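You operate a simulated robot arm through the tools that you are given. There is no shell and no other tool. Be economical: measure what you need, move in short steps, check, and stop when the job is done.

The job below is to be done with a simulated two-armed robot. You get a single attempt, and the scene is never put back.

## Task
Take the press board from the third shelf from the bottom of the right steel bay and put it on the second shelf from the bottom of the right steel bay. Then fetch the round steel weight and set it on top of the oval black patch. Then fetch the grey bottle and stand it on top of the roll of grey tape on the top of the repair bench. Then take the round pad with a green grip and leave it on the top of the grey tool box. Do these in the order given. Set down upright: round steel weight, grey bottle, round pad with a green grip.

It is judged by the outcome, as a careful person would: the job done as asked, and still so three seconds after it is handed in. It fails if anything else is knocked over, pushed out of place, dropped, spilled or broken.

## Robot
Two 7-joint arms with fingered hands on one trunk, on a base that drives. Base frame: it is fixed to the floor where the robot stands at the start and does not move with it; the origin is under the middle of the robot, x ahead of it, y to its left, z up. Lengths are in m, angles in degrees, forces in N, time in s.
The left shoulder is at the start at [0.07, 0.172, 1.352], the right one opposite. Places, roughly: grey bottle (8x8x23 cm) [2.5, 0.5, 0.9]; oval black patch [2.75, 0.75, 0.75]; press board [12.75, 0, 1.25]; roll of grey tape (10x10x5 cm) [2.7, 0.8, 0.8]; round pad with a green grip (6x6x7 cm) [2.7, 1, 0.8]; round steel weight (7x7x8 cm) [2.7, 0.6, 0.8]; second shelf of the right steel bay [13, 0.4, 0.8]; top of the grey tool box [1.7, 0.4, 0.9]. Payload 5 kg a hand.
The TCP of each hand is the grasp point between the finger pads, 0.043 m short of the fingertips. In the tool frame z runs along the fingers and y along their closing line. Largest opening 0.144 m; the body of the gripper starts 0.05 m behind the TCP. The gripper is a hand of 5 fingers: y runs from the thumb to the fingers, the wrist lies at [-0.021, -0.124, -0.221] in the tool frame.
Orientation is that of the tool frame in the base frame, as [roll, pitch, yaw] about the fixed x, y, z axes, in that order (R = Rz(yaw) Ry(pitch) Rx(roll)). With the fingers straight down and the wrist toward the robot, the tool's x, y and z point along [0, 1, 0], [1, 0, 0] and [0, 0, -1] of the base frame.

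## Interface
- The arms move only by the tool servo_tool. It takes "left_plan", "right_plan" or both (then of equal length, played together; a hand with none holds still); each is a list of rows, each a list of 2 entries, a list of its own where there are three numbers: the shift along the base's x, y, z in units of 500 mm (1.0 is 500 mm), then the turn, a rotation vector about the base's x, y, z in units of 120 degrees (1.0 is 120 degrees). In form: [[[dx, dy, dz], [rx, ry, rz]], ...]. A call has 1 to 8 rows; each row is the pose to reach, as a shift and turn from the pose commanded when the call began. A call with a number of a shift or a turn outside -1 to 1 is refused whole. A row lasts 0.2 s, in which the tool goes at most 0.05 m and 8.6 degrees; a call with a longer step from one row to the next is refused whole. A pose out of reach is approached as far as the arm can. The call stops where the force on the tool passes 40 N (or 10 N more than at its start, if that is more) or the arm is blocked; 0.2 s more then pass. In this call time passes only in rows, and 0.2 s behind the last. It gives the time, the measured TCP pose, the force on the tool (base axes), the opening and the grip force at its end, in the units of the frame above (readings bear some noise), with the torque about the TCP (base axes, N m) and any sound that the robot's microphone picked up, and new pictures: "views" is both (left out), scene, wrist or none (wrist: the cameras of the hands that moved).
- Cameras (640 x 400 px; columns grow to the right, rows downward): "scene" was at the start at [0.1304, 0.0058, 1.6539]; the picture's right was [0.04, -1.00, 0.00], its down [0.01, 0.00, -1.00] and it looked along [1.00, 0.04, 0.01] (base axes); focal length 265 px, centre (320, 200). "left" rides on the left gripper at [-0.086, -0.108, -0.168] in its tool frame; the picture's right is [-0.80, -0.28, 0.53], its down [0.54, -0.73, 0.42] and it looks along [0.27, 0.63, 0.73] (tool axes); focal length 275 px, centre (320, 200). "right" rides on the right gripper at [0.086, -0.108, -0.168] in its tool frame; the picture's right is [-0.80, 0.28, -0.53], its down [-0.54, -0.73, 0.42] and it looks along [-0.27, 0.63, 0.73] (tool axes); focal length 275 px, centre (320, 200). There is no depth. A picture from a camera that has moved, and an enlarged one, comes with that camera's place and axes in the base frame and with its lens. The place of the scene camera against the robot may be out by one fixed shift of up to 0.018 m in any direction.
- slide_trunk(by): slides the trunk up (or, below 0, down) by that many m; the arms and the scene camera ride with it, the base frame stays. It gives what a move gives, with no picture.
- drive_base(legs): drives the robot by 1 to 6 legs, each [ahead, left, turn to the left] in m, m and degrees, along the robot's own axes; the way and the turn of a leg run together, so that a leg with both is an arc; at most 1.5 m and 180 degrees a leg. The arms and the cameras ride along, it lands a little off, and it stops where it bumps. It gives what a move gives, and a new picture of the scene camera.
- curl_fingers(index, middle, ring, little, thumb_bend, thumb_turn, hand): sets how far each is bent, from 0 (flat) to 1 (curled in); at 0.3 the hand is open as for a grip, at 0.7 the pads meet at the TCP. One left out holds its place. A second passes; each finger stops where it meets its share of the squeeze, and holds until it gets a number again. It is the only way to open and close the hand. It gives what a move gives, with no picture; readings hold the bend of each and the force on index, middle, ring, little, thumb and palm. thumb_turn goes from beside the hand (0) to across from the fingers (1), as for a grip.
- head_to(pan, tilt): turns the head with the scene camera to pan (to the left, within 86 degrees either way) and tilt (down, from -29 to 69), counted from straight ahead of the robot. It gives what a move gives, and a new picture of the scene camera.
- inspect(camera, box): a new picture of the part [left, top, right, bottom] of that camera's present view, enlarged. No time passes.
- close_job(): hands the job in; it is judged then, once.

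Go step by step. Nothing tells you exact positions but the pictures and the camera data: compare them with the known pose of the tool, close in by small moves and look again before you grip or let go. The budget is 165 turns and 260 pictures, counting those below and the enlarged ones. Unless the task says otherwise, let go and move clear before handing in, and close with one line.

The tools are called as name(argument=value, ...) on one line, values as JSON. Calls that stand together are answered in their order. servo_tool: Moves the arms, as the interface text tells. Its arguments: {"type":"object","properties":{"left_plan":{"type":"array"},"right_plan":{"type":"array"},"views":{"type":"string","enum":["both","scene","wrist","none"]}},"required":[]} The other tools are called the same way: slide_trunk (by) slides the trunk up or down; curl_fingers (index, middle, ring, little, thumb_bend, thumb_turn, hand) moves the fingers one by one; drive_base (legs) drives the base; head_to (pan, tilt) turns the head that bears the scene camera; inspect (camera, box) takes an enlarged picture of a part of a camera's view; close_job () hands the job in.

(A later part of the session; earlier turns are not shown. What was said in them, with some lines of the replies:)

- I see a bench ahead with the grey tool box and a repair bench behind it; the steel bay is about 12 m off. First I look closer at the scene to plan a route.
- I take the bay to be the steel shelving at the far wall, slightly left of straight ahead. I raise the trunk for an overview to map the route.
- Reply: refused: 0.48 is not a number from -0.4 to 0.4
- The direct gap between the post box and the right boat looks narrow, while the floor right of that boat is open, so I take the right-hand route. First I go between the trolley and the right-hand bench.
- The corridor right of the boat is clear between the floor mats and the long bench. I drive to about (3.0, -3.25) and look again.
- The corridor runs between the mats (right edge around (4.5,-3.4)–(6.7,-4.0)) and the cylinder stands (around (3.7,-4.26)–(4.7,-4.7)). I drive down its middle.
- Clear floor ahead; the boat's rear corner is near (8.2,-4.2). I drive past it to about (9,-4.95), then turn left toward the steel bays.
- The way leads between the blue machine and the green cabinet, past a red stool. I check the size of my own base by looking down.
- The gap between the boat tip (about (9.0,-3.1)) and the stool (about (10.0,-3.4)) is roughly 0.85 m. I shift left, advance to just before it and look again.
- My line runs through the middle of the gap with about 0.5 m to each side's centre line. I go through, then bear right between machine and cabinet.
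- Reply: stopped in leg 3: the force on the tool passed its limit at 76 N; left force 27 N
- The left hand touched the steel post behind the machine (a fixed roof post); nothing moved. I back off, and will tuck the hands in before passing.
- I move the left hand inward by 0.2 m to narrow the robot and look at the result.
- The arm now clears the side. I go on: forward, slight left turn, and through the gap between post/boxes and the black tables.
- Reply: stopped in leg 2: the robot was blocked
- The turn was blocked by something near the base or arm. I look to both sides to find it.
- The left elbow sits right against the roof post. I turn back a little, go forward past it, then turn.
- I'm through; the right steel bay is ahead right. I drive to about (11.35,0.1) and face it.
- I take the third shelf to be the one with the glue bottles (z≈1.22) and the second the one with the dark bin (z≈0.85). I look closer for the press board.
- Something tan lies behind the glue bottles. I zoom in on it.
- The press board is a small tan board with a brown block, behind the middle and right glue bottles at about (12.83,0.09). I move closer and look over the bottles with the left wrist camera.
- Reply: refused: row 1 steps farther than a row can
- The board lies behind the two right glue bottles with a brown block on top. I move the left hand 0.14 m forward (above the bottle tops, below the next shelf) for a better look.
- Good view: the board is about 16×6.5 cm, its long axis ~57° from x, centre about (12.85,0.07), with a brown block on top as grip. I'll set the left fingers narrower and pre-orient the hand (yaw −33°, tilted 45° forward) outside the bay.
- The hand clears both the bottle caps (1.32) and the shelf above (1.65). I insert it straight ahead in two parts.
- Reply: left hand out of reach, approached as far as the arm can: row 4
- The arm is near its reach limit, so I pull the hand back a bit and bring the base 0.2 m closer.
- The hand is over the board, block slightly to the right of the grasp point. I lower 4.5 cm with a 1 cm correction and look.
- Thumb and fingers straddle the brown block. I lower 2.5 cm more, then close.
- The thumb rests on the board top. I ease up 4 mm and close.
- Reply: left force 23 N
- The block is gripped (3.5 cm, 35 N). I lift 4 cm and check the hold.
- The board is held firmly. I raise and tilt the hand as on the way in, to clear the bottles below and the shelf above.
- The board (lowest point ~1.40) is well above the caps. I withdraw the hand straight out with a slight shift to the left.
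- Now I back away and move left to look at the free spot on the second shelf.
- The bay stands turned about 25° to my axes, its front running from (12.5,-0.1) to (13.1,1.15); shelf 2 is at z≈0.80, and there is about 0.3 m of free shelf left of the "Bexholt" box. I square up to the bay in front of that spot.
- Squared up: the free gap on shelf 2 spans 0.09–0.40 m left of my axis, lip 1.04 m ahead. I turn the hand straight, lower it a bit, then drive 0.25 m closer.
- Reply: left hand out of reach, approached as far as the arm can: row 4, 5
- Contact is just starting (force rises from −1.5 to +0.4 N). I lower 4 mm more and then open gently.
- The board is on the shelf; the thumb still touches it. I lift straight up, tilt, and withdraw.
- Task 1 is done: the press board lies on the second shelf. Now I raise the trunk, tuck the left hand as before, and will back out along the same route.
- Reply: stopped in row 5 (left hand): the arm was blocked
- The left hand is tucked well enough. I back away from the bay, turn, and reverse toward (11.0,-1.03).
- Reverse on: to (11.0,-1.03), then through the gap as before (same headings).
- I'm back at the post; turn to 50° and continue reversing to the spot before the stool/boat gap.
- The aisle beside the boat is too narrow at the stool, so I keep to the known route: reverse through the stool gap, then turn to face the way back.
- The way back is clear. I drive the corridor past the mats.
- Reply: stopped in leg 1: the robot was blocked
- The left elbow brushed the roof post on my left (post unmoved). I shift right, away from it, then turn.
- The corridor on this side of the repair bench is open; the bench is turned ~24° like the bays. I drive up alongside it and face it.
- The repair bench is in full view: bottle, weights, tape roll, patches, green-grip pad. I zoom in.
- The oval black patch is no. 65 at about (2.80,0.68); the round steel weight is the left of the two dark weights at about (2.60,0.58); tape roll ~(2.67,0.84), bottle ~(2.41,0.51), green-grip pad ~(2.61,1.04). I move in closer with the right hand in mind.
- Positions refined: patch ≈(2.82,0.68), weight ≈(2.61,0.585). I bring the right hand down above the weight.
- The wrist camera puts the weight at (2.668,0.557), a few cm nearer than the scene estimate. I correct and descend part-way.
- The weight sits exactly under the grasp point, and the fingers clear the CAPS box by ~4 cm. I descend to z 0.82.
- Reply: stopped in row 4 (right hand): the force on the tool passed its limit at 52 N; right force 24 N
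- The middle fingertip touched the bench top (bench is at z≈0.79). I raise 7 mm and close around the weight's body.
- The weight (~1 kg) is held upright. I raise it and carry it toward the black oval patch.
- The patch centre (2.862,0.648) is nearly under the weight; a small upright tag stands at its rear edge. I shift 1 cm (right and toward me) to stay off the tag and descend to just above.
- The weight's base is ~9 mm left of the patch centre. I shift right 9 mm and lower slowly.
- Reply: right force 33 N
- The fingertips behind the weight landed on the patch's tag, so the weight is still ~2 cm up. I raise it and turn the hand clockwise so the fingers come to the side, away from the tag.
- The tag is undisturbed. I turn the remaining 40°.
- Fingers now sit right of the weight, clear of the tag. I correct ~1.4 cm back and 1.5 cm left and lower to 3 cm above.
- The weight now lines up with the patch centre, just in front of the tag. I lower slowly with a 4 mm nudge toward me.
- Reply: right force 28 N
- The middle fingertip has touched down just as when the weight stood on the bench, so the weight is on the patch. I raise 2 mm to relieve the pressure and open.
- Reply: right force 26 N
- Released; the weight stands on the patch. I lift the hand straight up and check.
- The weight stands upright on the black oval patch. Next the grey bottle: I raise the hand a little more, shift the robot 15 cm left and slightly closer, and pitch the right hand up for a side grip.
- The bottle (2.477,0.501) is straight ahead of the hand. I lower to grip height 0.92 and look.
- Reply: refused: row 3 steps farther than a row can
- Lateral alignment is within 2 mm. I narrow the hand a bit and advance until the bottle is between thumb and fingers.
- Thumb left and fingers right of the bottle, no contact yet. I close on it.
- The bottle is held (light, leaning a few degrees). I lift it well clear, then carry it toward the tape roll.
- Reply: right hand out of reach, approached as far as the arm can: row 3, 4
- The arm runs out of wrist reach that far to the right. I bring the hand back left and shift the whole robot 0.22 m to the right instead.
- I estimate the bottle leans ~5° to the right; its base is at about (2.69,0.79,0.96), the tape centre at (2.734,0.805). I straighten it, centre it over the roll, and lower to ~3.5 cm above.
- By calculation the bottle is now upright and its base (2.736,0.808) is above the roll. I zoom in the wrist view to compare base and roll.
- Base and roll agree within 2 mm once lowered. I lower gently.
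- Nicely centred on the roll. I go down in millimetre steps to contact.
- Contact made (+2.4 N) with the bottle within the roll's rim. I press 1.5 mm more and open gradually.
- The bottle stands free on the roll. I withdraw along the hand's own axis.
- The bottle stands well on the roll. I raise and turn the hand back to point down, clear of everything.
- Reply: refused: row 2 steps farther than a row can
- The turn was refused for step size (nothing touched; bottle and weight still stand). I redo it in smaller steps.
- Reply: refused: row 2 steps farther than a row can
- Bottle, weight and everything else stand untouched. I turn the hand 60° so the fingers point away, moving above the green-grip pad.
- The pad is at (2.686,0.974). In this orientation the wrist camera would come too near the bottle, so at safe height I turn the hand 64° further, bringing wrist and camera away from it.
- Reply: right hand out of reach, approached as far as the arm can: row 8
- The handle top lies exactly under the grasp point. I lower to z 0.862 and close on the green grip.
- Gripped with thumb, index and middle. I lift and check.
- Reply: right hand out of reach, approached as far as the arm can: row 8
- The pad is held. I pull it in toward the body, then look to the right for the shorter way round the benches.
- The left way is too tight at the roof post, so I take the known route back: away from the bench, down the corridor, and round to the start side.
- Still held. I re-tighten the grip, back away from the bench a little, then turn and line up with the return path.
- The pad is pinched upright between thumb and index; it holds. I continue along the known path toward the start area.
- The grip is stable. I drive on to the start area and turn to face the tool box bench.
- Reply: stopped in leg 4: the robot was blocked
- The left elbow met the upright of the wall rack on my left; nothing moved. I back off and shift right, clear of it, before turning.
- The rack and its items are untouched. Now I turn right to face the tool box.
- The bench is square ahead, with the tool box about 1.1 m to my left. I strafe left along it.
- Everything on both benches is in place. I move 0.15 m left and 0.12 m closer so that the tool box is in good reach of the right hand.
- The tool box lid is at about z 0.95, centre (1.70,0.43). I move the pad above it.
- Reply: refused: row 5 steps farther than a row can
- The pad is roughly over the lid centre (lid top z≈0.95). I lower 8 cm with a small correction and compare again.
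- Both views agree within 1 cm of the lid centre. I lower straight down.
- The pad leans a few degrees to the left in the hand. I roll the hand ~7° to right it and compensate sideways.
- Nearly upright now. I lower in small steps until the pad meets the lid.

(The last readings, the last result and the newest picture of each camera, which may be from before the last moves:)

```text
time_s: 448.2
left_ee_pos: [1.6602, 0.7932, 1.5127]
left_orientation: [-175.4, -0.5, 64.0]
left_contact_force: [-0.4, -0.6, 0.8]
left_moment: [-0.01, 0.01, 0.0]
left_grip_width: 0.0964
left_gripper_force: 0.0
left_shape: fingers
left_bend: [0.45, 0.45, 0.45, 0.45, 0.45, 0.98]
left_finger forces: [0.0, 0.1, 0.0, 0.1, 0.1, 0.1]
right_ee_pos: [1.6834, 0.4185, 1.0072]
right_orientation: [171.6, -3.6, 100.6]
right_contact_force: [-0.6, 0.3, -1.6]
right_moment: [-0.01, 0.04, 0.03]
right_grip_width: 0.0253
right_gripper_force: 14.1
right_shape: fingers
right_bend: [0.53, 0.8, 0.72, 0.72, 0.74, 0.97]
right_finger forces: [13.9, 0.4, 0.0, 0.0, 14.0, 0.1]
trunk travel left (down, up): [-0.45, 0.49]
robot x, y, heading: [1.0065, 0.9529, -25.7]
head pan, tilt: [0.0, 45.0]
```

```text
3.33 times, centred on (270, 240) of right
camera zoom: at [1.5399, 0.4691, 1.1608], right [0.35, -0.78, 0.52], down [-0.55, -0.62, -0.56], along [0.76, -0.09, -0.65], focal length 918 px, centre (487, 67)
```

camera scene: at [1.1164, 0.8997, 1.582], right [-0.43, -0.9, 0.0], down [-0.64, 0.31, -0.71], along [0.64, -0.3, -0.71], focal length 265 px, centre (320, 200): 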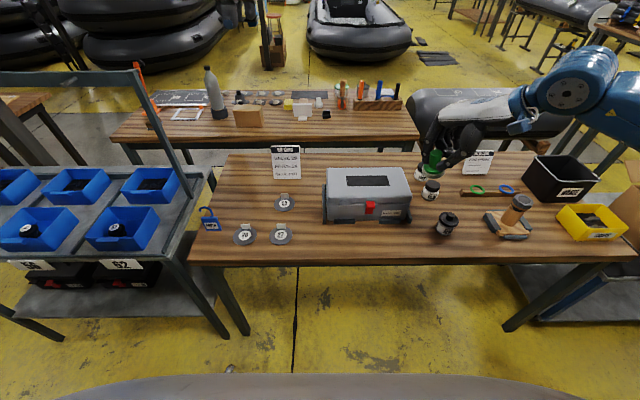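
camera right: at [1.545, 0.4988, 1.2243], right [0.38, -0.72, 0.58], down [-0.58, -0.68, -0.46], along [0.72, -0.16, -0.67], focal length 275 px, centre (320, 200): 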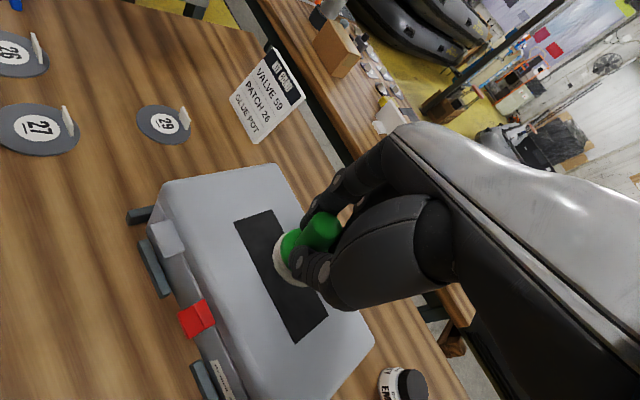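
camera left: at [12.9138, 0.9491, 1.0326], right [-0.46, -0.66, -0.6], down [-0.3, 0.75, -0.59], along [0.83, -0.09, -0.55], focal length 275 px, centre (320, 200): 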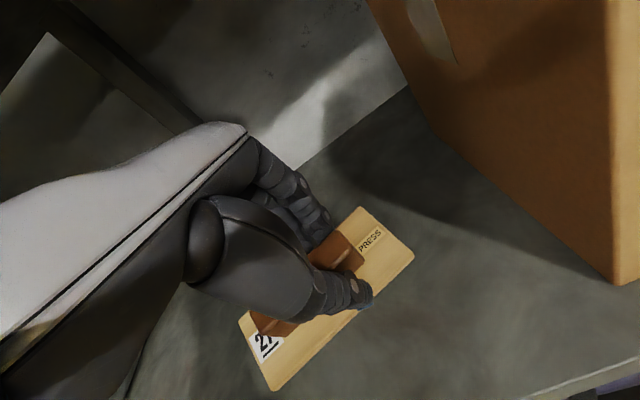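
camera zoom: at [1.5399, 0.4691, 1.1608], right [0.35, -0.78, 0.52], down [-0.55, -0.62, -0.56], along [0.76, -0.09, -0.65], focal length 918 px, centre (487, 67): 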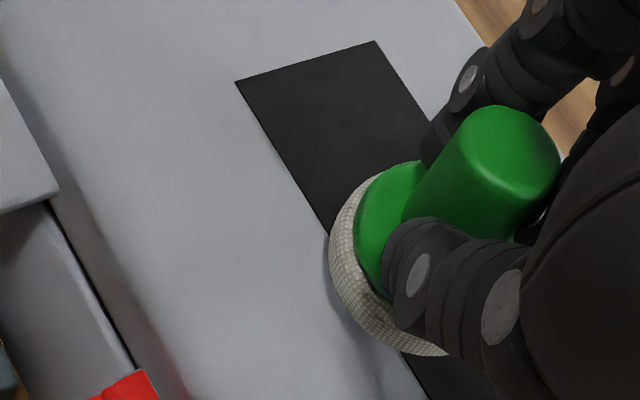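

servo_tool(right_plan=[[[0.004, -0.002, -0.006], [0, 0, 0]], [[0.008, -0.004, -0.012], [0, 0, 0]], [[0.008, -0.004, -0.016], [0, 0, 0]]], views="none")

inspect(camera="scene", box=[330, 140, 430, 215])

```text
time_s: 449.0
left_ee_pos: [1.6614, 0.7949, 1.5134]
left_orientation: [-175.4, -0.4, 64.0]
left_contact_force: [-0.8, -0.8, 0.2]
left_moment: [0.0, 0.02, -0.02]
left_grip_width: 0.0965
left_gripper_force: 0.0
left_shape: fingers
left_bend: [0.45, 0.45, 0.45, 0.45, 0.45, 0.98]
left_finger forces: [0.1, 0.0, 0.1, 0.0, 0.0, 0.0]
right_ee_pos: [1.6873, 0.4164, 0.9973]
right_orientation: [171.6, -3.7, 100.7]
right_contact_force: [-0.2, -0.4, -1.3]
right_moment: [-0.01, 0.0, -0.02]
right_grip_width: 0.0252
right_gripper_force: 14.0
right_shape: fingers
right_bend: [0.53, 0.8, 0.72, 0.72, 0.74, 0.97]
right_finger forces: [13.9, 0.4, 0.0, 0.0, 13.8, 0.0]
trunk travel left (down, up): [-0.45, 0.49]
robot x, y, heading: [1.0129, 0.9556, -25.6]
head pan, tilt: [0.0, 45.0]
```

```text
5.33 times, centred on (380, 178) of scene
camera zoom: at [1.1193, 0.9012, 1.5817], right [-0.43, -0.9, 0.0], down [-0.64, 0.31, -0.71], along [0.64, -0.3, -0.71], focal length 1412 px, centre (0, 320)
```

zoom: 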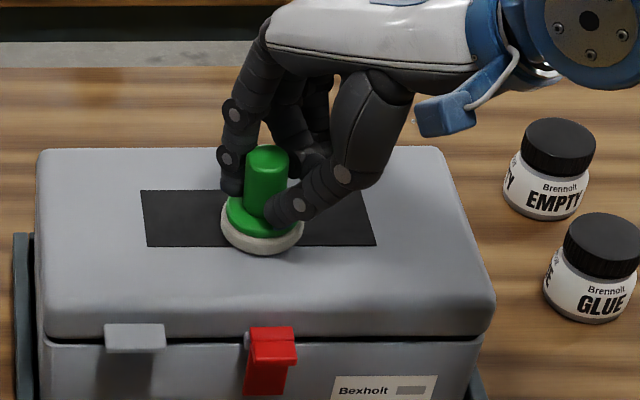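

servo_tool(right_plan=[[[0.006, -0.003, -0.006], [0, 0, 0]], [[0.012, -0.006, -0.012], [0, 0, 0]], [[0.012, -0.006, -0.018], [0, 0, 0]]], views="none")

inspect(camera="right", box=[190, 180, 350, 300])

```text
time_s: 449.8
left_ee_pos: [1.6577, 0.7961, 1.516]
left_orientation: [-175.6, -0.4, 64.0]
left_contact_force: [-0.4, -0.6, 0.4]
left_moment: [0.01, 0.01, 0.02]
left_grip_width: 0.0964
left_gripper_force: 0.1
left_shape: fingers
left_bend: [0.45, 0.45, 0.45, 0.45, 0.45, 0.98]
left_finger forces: [0.1, 0.0, 0.1, 0.1, 0.0, 0.0]
right_ee_pos: [1.6915, 0.4151, 0.9922]
right_orientation: [171.2, -3.5, 100.6]
right_contact_force: [-3.8, -4.1, 21.7]
right_moment: [0.44, -0.17, 0.1]
right_grip_width: 0.0253
right_gripper_force: 23.2
right_shape: fingers
right_bend: [0.53, 0.8, 0.72, 0.72, 0.75, 0.97]
right_finger forces: [15.7, 7.5, 0.0, 0.0, 22.5, 0.0]
trunk travel left (down, up): [-0.45, 0.49]
robot x, y, heading: [1.0122, 0.9535, -25.7]
head pan, tilt: [0.0, 45.0]
```

```text
3.33 times, centred on (270, 240) of right
camera zoom: at [1.5476, 0.4648, 1.1466], right [0.35, -0.78, 0.52], down [-0.55, -0.62, -0.56], along [0.76, -0.09, -0.64], focal length 918 px, centre (487, 67)
```

zoom: 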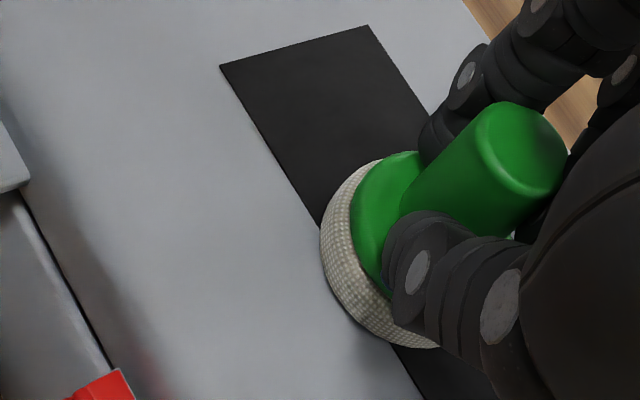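

Contact made (22 N). I ease up 2 mm and open thumb and index, leaving the other fingers still.

servo_tool(right_plan=[[[0, 0, 0.004], [0, 0, 0]]], views="none")

curl_fingers(hand="right", index=0.46, thumb_bend=0.62)

inspect(camera="right", box=[190, 180, 350, 300])

inspect(camera="scene", box=[330, 140, 430, 215])

```text
time_s: 450.2
left_ee_pos: [1.658, 0.7957, 1.5152]
left_orientation: [-175.4, -0.5, 64.1]
left_contact_force: [0.4, -0.1, -0.7]
left_moment: [-0.01, -0.04, 0.02]
left_grip_width: 0.0963
left_gripper_force: 0.2
left_shape: fingers
left_bend: [0.45, 0.45, 0.45, 0.45, 0.45, 0.98]
left_finger forces: [0.0, 0.0, 0.0, 0.0, 0.1, 0.1]
right_ee_pos: [1.6917, 0.4141, 0.9925]
right_orientation: [171.4, -3.6, 100.6]
right_contact_force: [-2.5, -6.5, 21.4]
right_moment: [0.35, -0.24, -0.02]
right_grip_width: 0.025
right_gripper_force: 22.8
right_shape: fingers
right_bend: [0.53, 0.8, 0.72, 0.72, 0.75, 0.97]
right_finger forces: [15.7, 8.2, 0.2, 0.1, 21.6, 0.0]
trunk travel left (down, up): [-0.45, 0.49]
robot x, y, heading: [1.0122, 0.9589, -25.5]
head pan, tilt: [0.0, 45.0]
```

```text
time_s: 451.2
left_ee_pos: [1.6578, 0.796, 1.5146]
left_orientation: [-175.6, -0.4, 64.1]
left_contact_force: [0.2, 0.3, -0.3]
left_moment: [0.01, 0.0, 0.01]
left_grip_width: 0.0966
left_gripper_force: 0.0
left_shape: fingers
left_bend: [0.45, 0.45, 0.45, 0.45, 0.45, 0.98]
left_finger forces: [0.1, 0.1, 0.0, 0.0, 0.1, 0.1]
right_ee_pos: [1.6919, 0.4162, 0.9924]
right_orientation: [171.4, -3.4, 100.7]
right_contact_force: [2.4, -5.6, 32.8]
right_moment: [0.28, -0.02, -0.09]
right_grip_width: 0.0433
right_gripper_force: 21.7
right_shape: fingers
right_bend: [0.46, 0.8, 0.72, 0.72, 0.73, 0.97]
right_finger forces: [0.0, 7.3, 0.0, 0.0, 36.3, 0.0]
trunk travel left (down, up): [-0.45, 0.49]
robot x, y, heading: [1.0103, 0.9543, -25.4]
head pan, tilt: [0.0, 45.0]
```

```text
3.33 times, centred on (270, 240) of right
camera zoom: at [1.5481, 0.4668, 1.1482], right [0.35, -0.78, 0.52], down [-0.55, -0.62, -0.56], along [0.76, -0.09, -0.64], focal length 918 px, centre (487, 67)
```

zoom: 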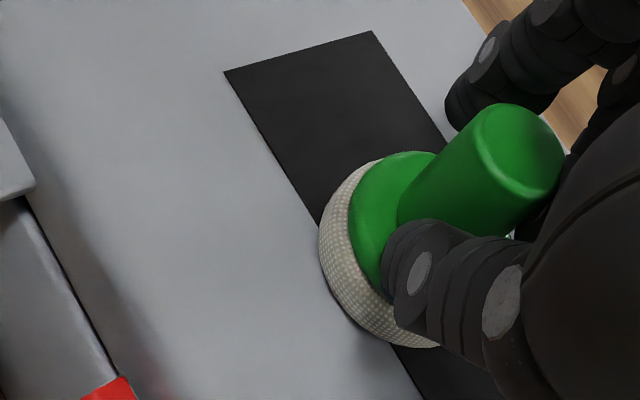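

```text
5.33 times, centred on (380, 178) of scene
camera zoom: at [1.1163, 0.9032, 1.5822], right [-0.43, -0.9, 0.0], down [-0.64, 0.3, -0.71], along [0.64, -0.31, -0.71], focal length 1412 px, centre (0, 320)
```

zoom: 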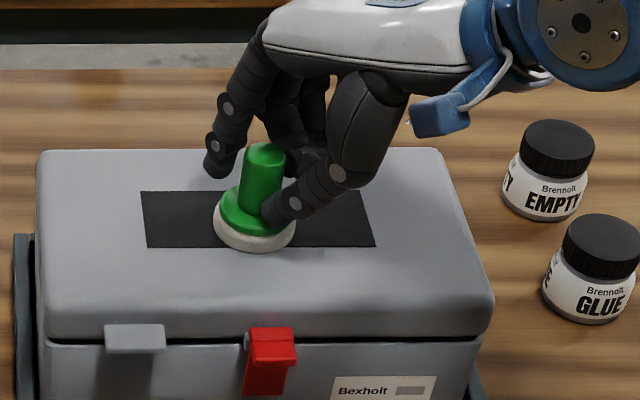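

The index is free; the thumb tip is pressing down on the flange. I raise a few mm and look.

servo_tool(right_plan=[[[0, 0, 0.012], [0, 0, 0]]], views="none")

inspect(camera="scene", box=[330, 140, 430, 215])

inspect(camera="right", box=[190, 180, 350, 300])

```text
time_s: 451.6
left_ee_pos: [1.6609, 0.7949, 1.5136]
left_orientation: [-175.5, -0.4, 64.1]
left_contact_force: [0.3, -0.5, -1.0]
left_moment: [0.02, 0.03, 0.01]
left_grip_width: 0.0966
left_gripper_force: 0.1
left_shape: fingers
left_bend: [0.45, 0.45, 0.45, 0.45, 0.45, 0.98]
left_finger forces: [0.1, 0.0, 0.0, 0.0, 0.1, 0.0]
right_ee_pos: [1.6931, 0.4161, 0.994]
right_orientation: [171.7, -3.7, 100.6]
right_contact_force: [2.4, -1.7, 16.0]
right_moment: [0.25, -0.1, -0.06]
right_grip_width: 0.0448
right_gripper_force: 12.9
right_shape: fingers
right_bend: [0.46, 0.8, 0.72, 0.72, 0.72, 0.97]
right_finger forces: [0.1, 4.5, 0.0, 0.1, 20.8, 0.0]
trunk travel left (down, up): [-0.45, 0.49]
robot x, y, heading: [1.0103, 0.9572, -25.4]
head pan, tilt: [0.0, 45.0]
```

```text
5.33 times, centred on (380, 178) of scene
camera zoom: at [1.1188, 0.9023, 1.5815], right [-0.43, -0.9, 0.0], down [-0.64, 0.3, -0.71], along [0.64, -0.31, -0.71], focal length 1412 px, centre (0, 320)
```

zoom: 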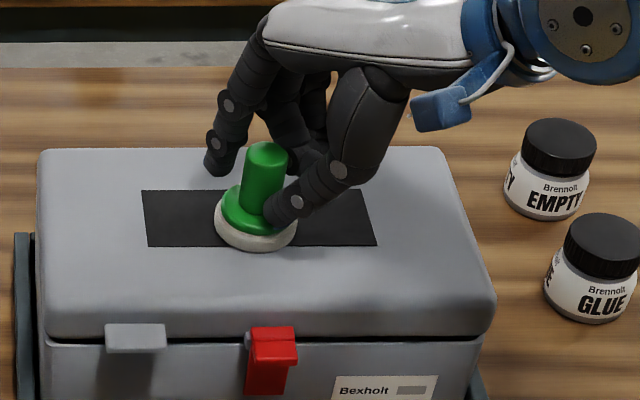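

```text
3.33 times, centred on (270, 240) of right
camera zoom: at [1.5497, 0.4667, 1.1504], right [0.36, -0.78, 0.52], down [-0.55, -0.62, -0.56], along [0.76, -0.09, -0.65], focal length 918 px, centre (487, 67)
```

zoom: 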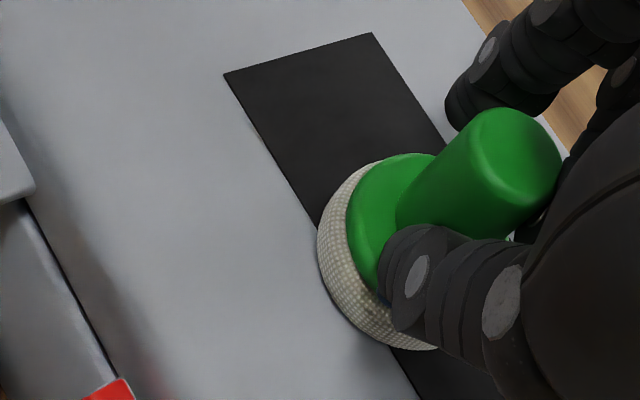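

servo_tool(right_plan=[[[0, 0, 0.01], [0, 0, 0]], [[0, 0, 0.02], [0, 0, 0]]], views="none")

inspect(camera="scene", box=[330, 140, 430, 215])

```text
time_s: 452.2
left_ee_pos: [1.6601, 0.7957, 1.5134]
left_orientation: [-175.6, -0.4, 64.1]
left_contact_force: [0.1, 0.3, -0.6]
left_moment: [-0.03, -0.02, 0.0]
left_grip_width: 0.0967
left_gripper_force: 0.1
left_shape: fingers
left_bend: [0.45, 0.45, 0.45, 0.45, 0.45, 0.98]
left_finger forces: [0.1, 0.0, 0.0, 0.0, 0.0, 0.0]
right_ee_pos: [1.6923, 0.4148, 1.0066]
right_orientation: [171.8, -3.6, 100.6]
right_contact_force: [-0.5, 0.0, -0.5]
right_moment: [0.02, -0.04, 0.01]
right_grip_width: 0.0644
right_gripper_force: 0.0
right_shape: fingers
right_bend: [0.46, 0.8, 0.72, 0.72, 0.62, 0.97]
right_finger forces: [0.0, 0.0, 0.0, 0.1, 0.0, 0.1]
trunk travel left (down, up): [-0.45, 0.49]
robot x, y, heading: [1.0111, 0.956, -25.4]
head pan, tilt: [0.0, 45.0]
```

```text
5.33 times, centred on (380, 178) of scene
camera zoom: at [1.1189, 0.9018, 1.5816], right [-0.43, -0.9, 0.0], down [-0.64, 0.3, -0.71], along [0.64, -0.31, -0.71], focal length 1412 px, centre (0, 320)
```

zoom: 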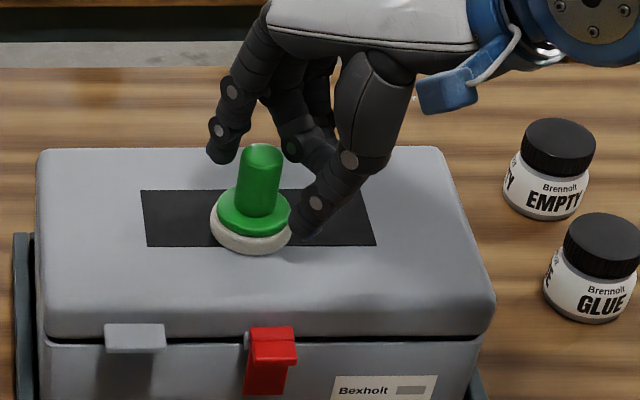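

The pad stands free on the tool box lid. I raise the hand straight up and check.

servo_tool(right_plan=[[[-0.002, -0.005, 0.03], [0, 0, 0]], [[-0.004, -0.01, 0.09], [0, 0, 0]], [[-0.006, -0.015, 0.18], [0, 0, 0]], [[-0.006, -0.015, 0.27], [0, 0, 0]], [[-0.006, -0.015, 0.36], [0, 0, 0]], [[-0.06, 0.02, 0.42], [0, 0, 0]], [[-0.14, 0.06, 0.45], [0, 0, 0]]], views="scene")

inspect(camera="scene", box=[310, 110, 450, 230])

inspect(camera="scene", box=[180, 50, 420, 150])

```text
time_s: 453.8
left_ee_pos: [1.6575, 0.7958, 1.5152]
left_orientation: [-175.6, -0.5, 64.1]
left_contact_force: [-0.8, 0.0, 0.0]
left_moment: [0.04, -0.08, -0.01]
left_grip_width: 0.0965
left_gripper_force: 0.1
left_shape: fingers
left_bend: [0.45, 0.45, 0.45, 0.45, 0.45, 0.98]
left_finger forces: [0.0, 0.0, 0.0, 0.0, 0.0, 0.0]
right_ee_pos: [1.6206, 0.4433, 1.2328]
right_orientation: [171.4, -3.6, 100.8]
right_contact_force: [-0.9, 0.4, 0.1]
right_moment: [-0.01, -0.05, -0.03]
right_grip_width: 0.0643
right_gripper_force: 0.1
right_shape: fingers
right_bend: [0.46, 0.8, 0.72, 0.72, 0.62, 0.97]
right_finger forces: [0.0, 0.0, 0.0, 0.0, 0.0, 0.0]
trunk travel left (down, up): [-0.45, 0.49]
robot x, y, heading: [1.0115, 0.9577, -25.3]
head pan, tilt: [0.0, 45.0]
camera scene: at [1.1164, 0.9015, 1.582], right [-0.43, -0.9, 0.0], down [-0.64, 0.3, -0.71], along [0.64, -0.3, -0.71], focal length 265 px, centre (320, 200)
```

scene: 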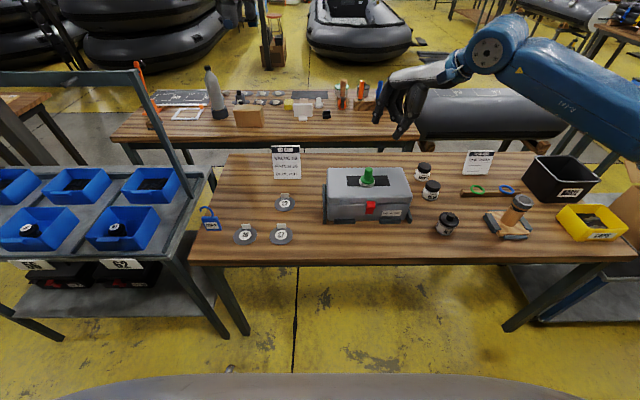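

```text
3.33 times, centred on (380, 170) of scene
camera zoom: at [1.1164, 0.9015, 1.582], right [-0.43, -0.9, 0.0], down [-0.64, 0.3, -0.71], along [0.64, -0.3, -0.71], focal length 882 px, centre (120, 300)
```

zoom: 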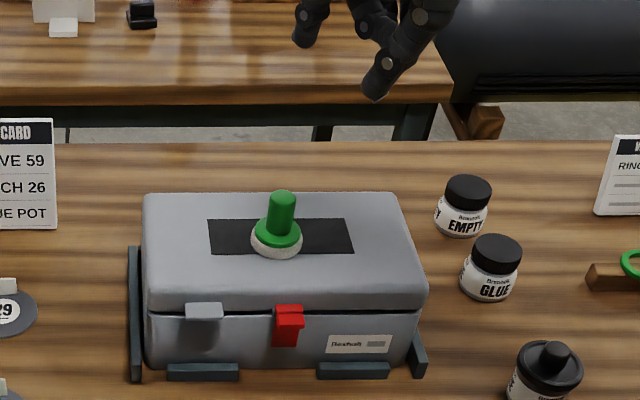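

```text
2.67 times, centred on (300, 100) of scene
camera zoom: at [1.1164, 0.9015, 1.582], right [-0.43, -0.9, 0.0], down [-0.64, 0.3, -0.71], along [0.64, -0.3, -0.71], focal length 706 px, centre (373, 467)
```

zoom: 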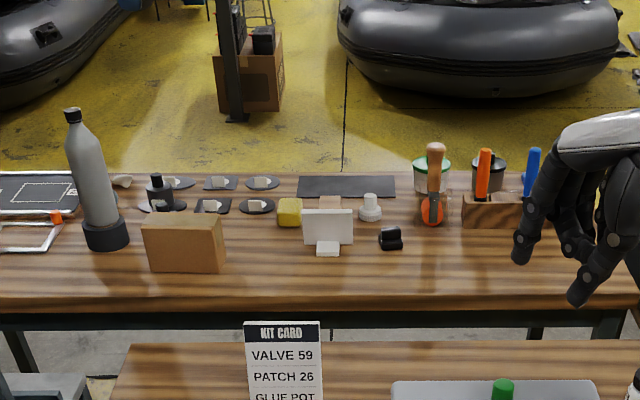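

All four items are in place: the pad upright on the tool box, the bottle on the tape roll, and the weight on the oval black patch. The hands are clear, so I hand in.

close_job()

```text
The job is handed in.
```

All four moves are done in order: the press board is on the second shelf, the weight on the black oval patch, the bottle on the tape roll, and the green-grip pad on the tool box. On the way, the left arm brushed a roof post twice and the wall rack's upright once, and a fingertip touched the patch's tag. Nothing else was knocked over or visibly moved.
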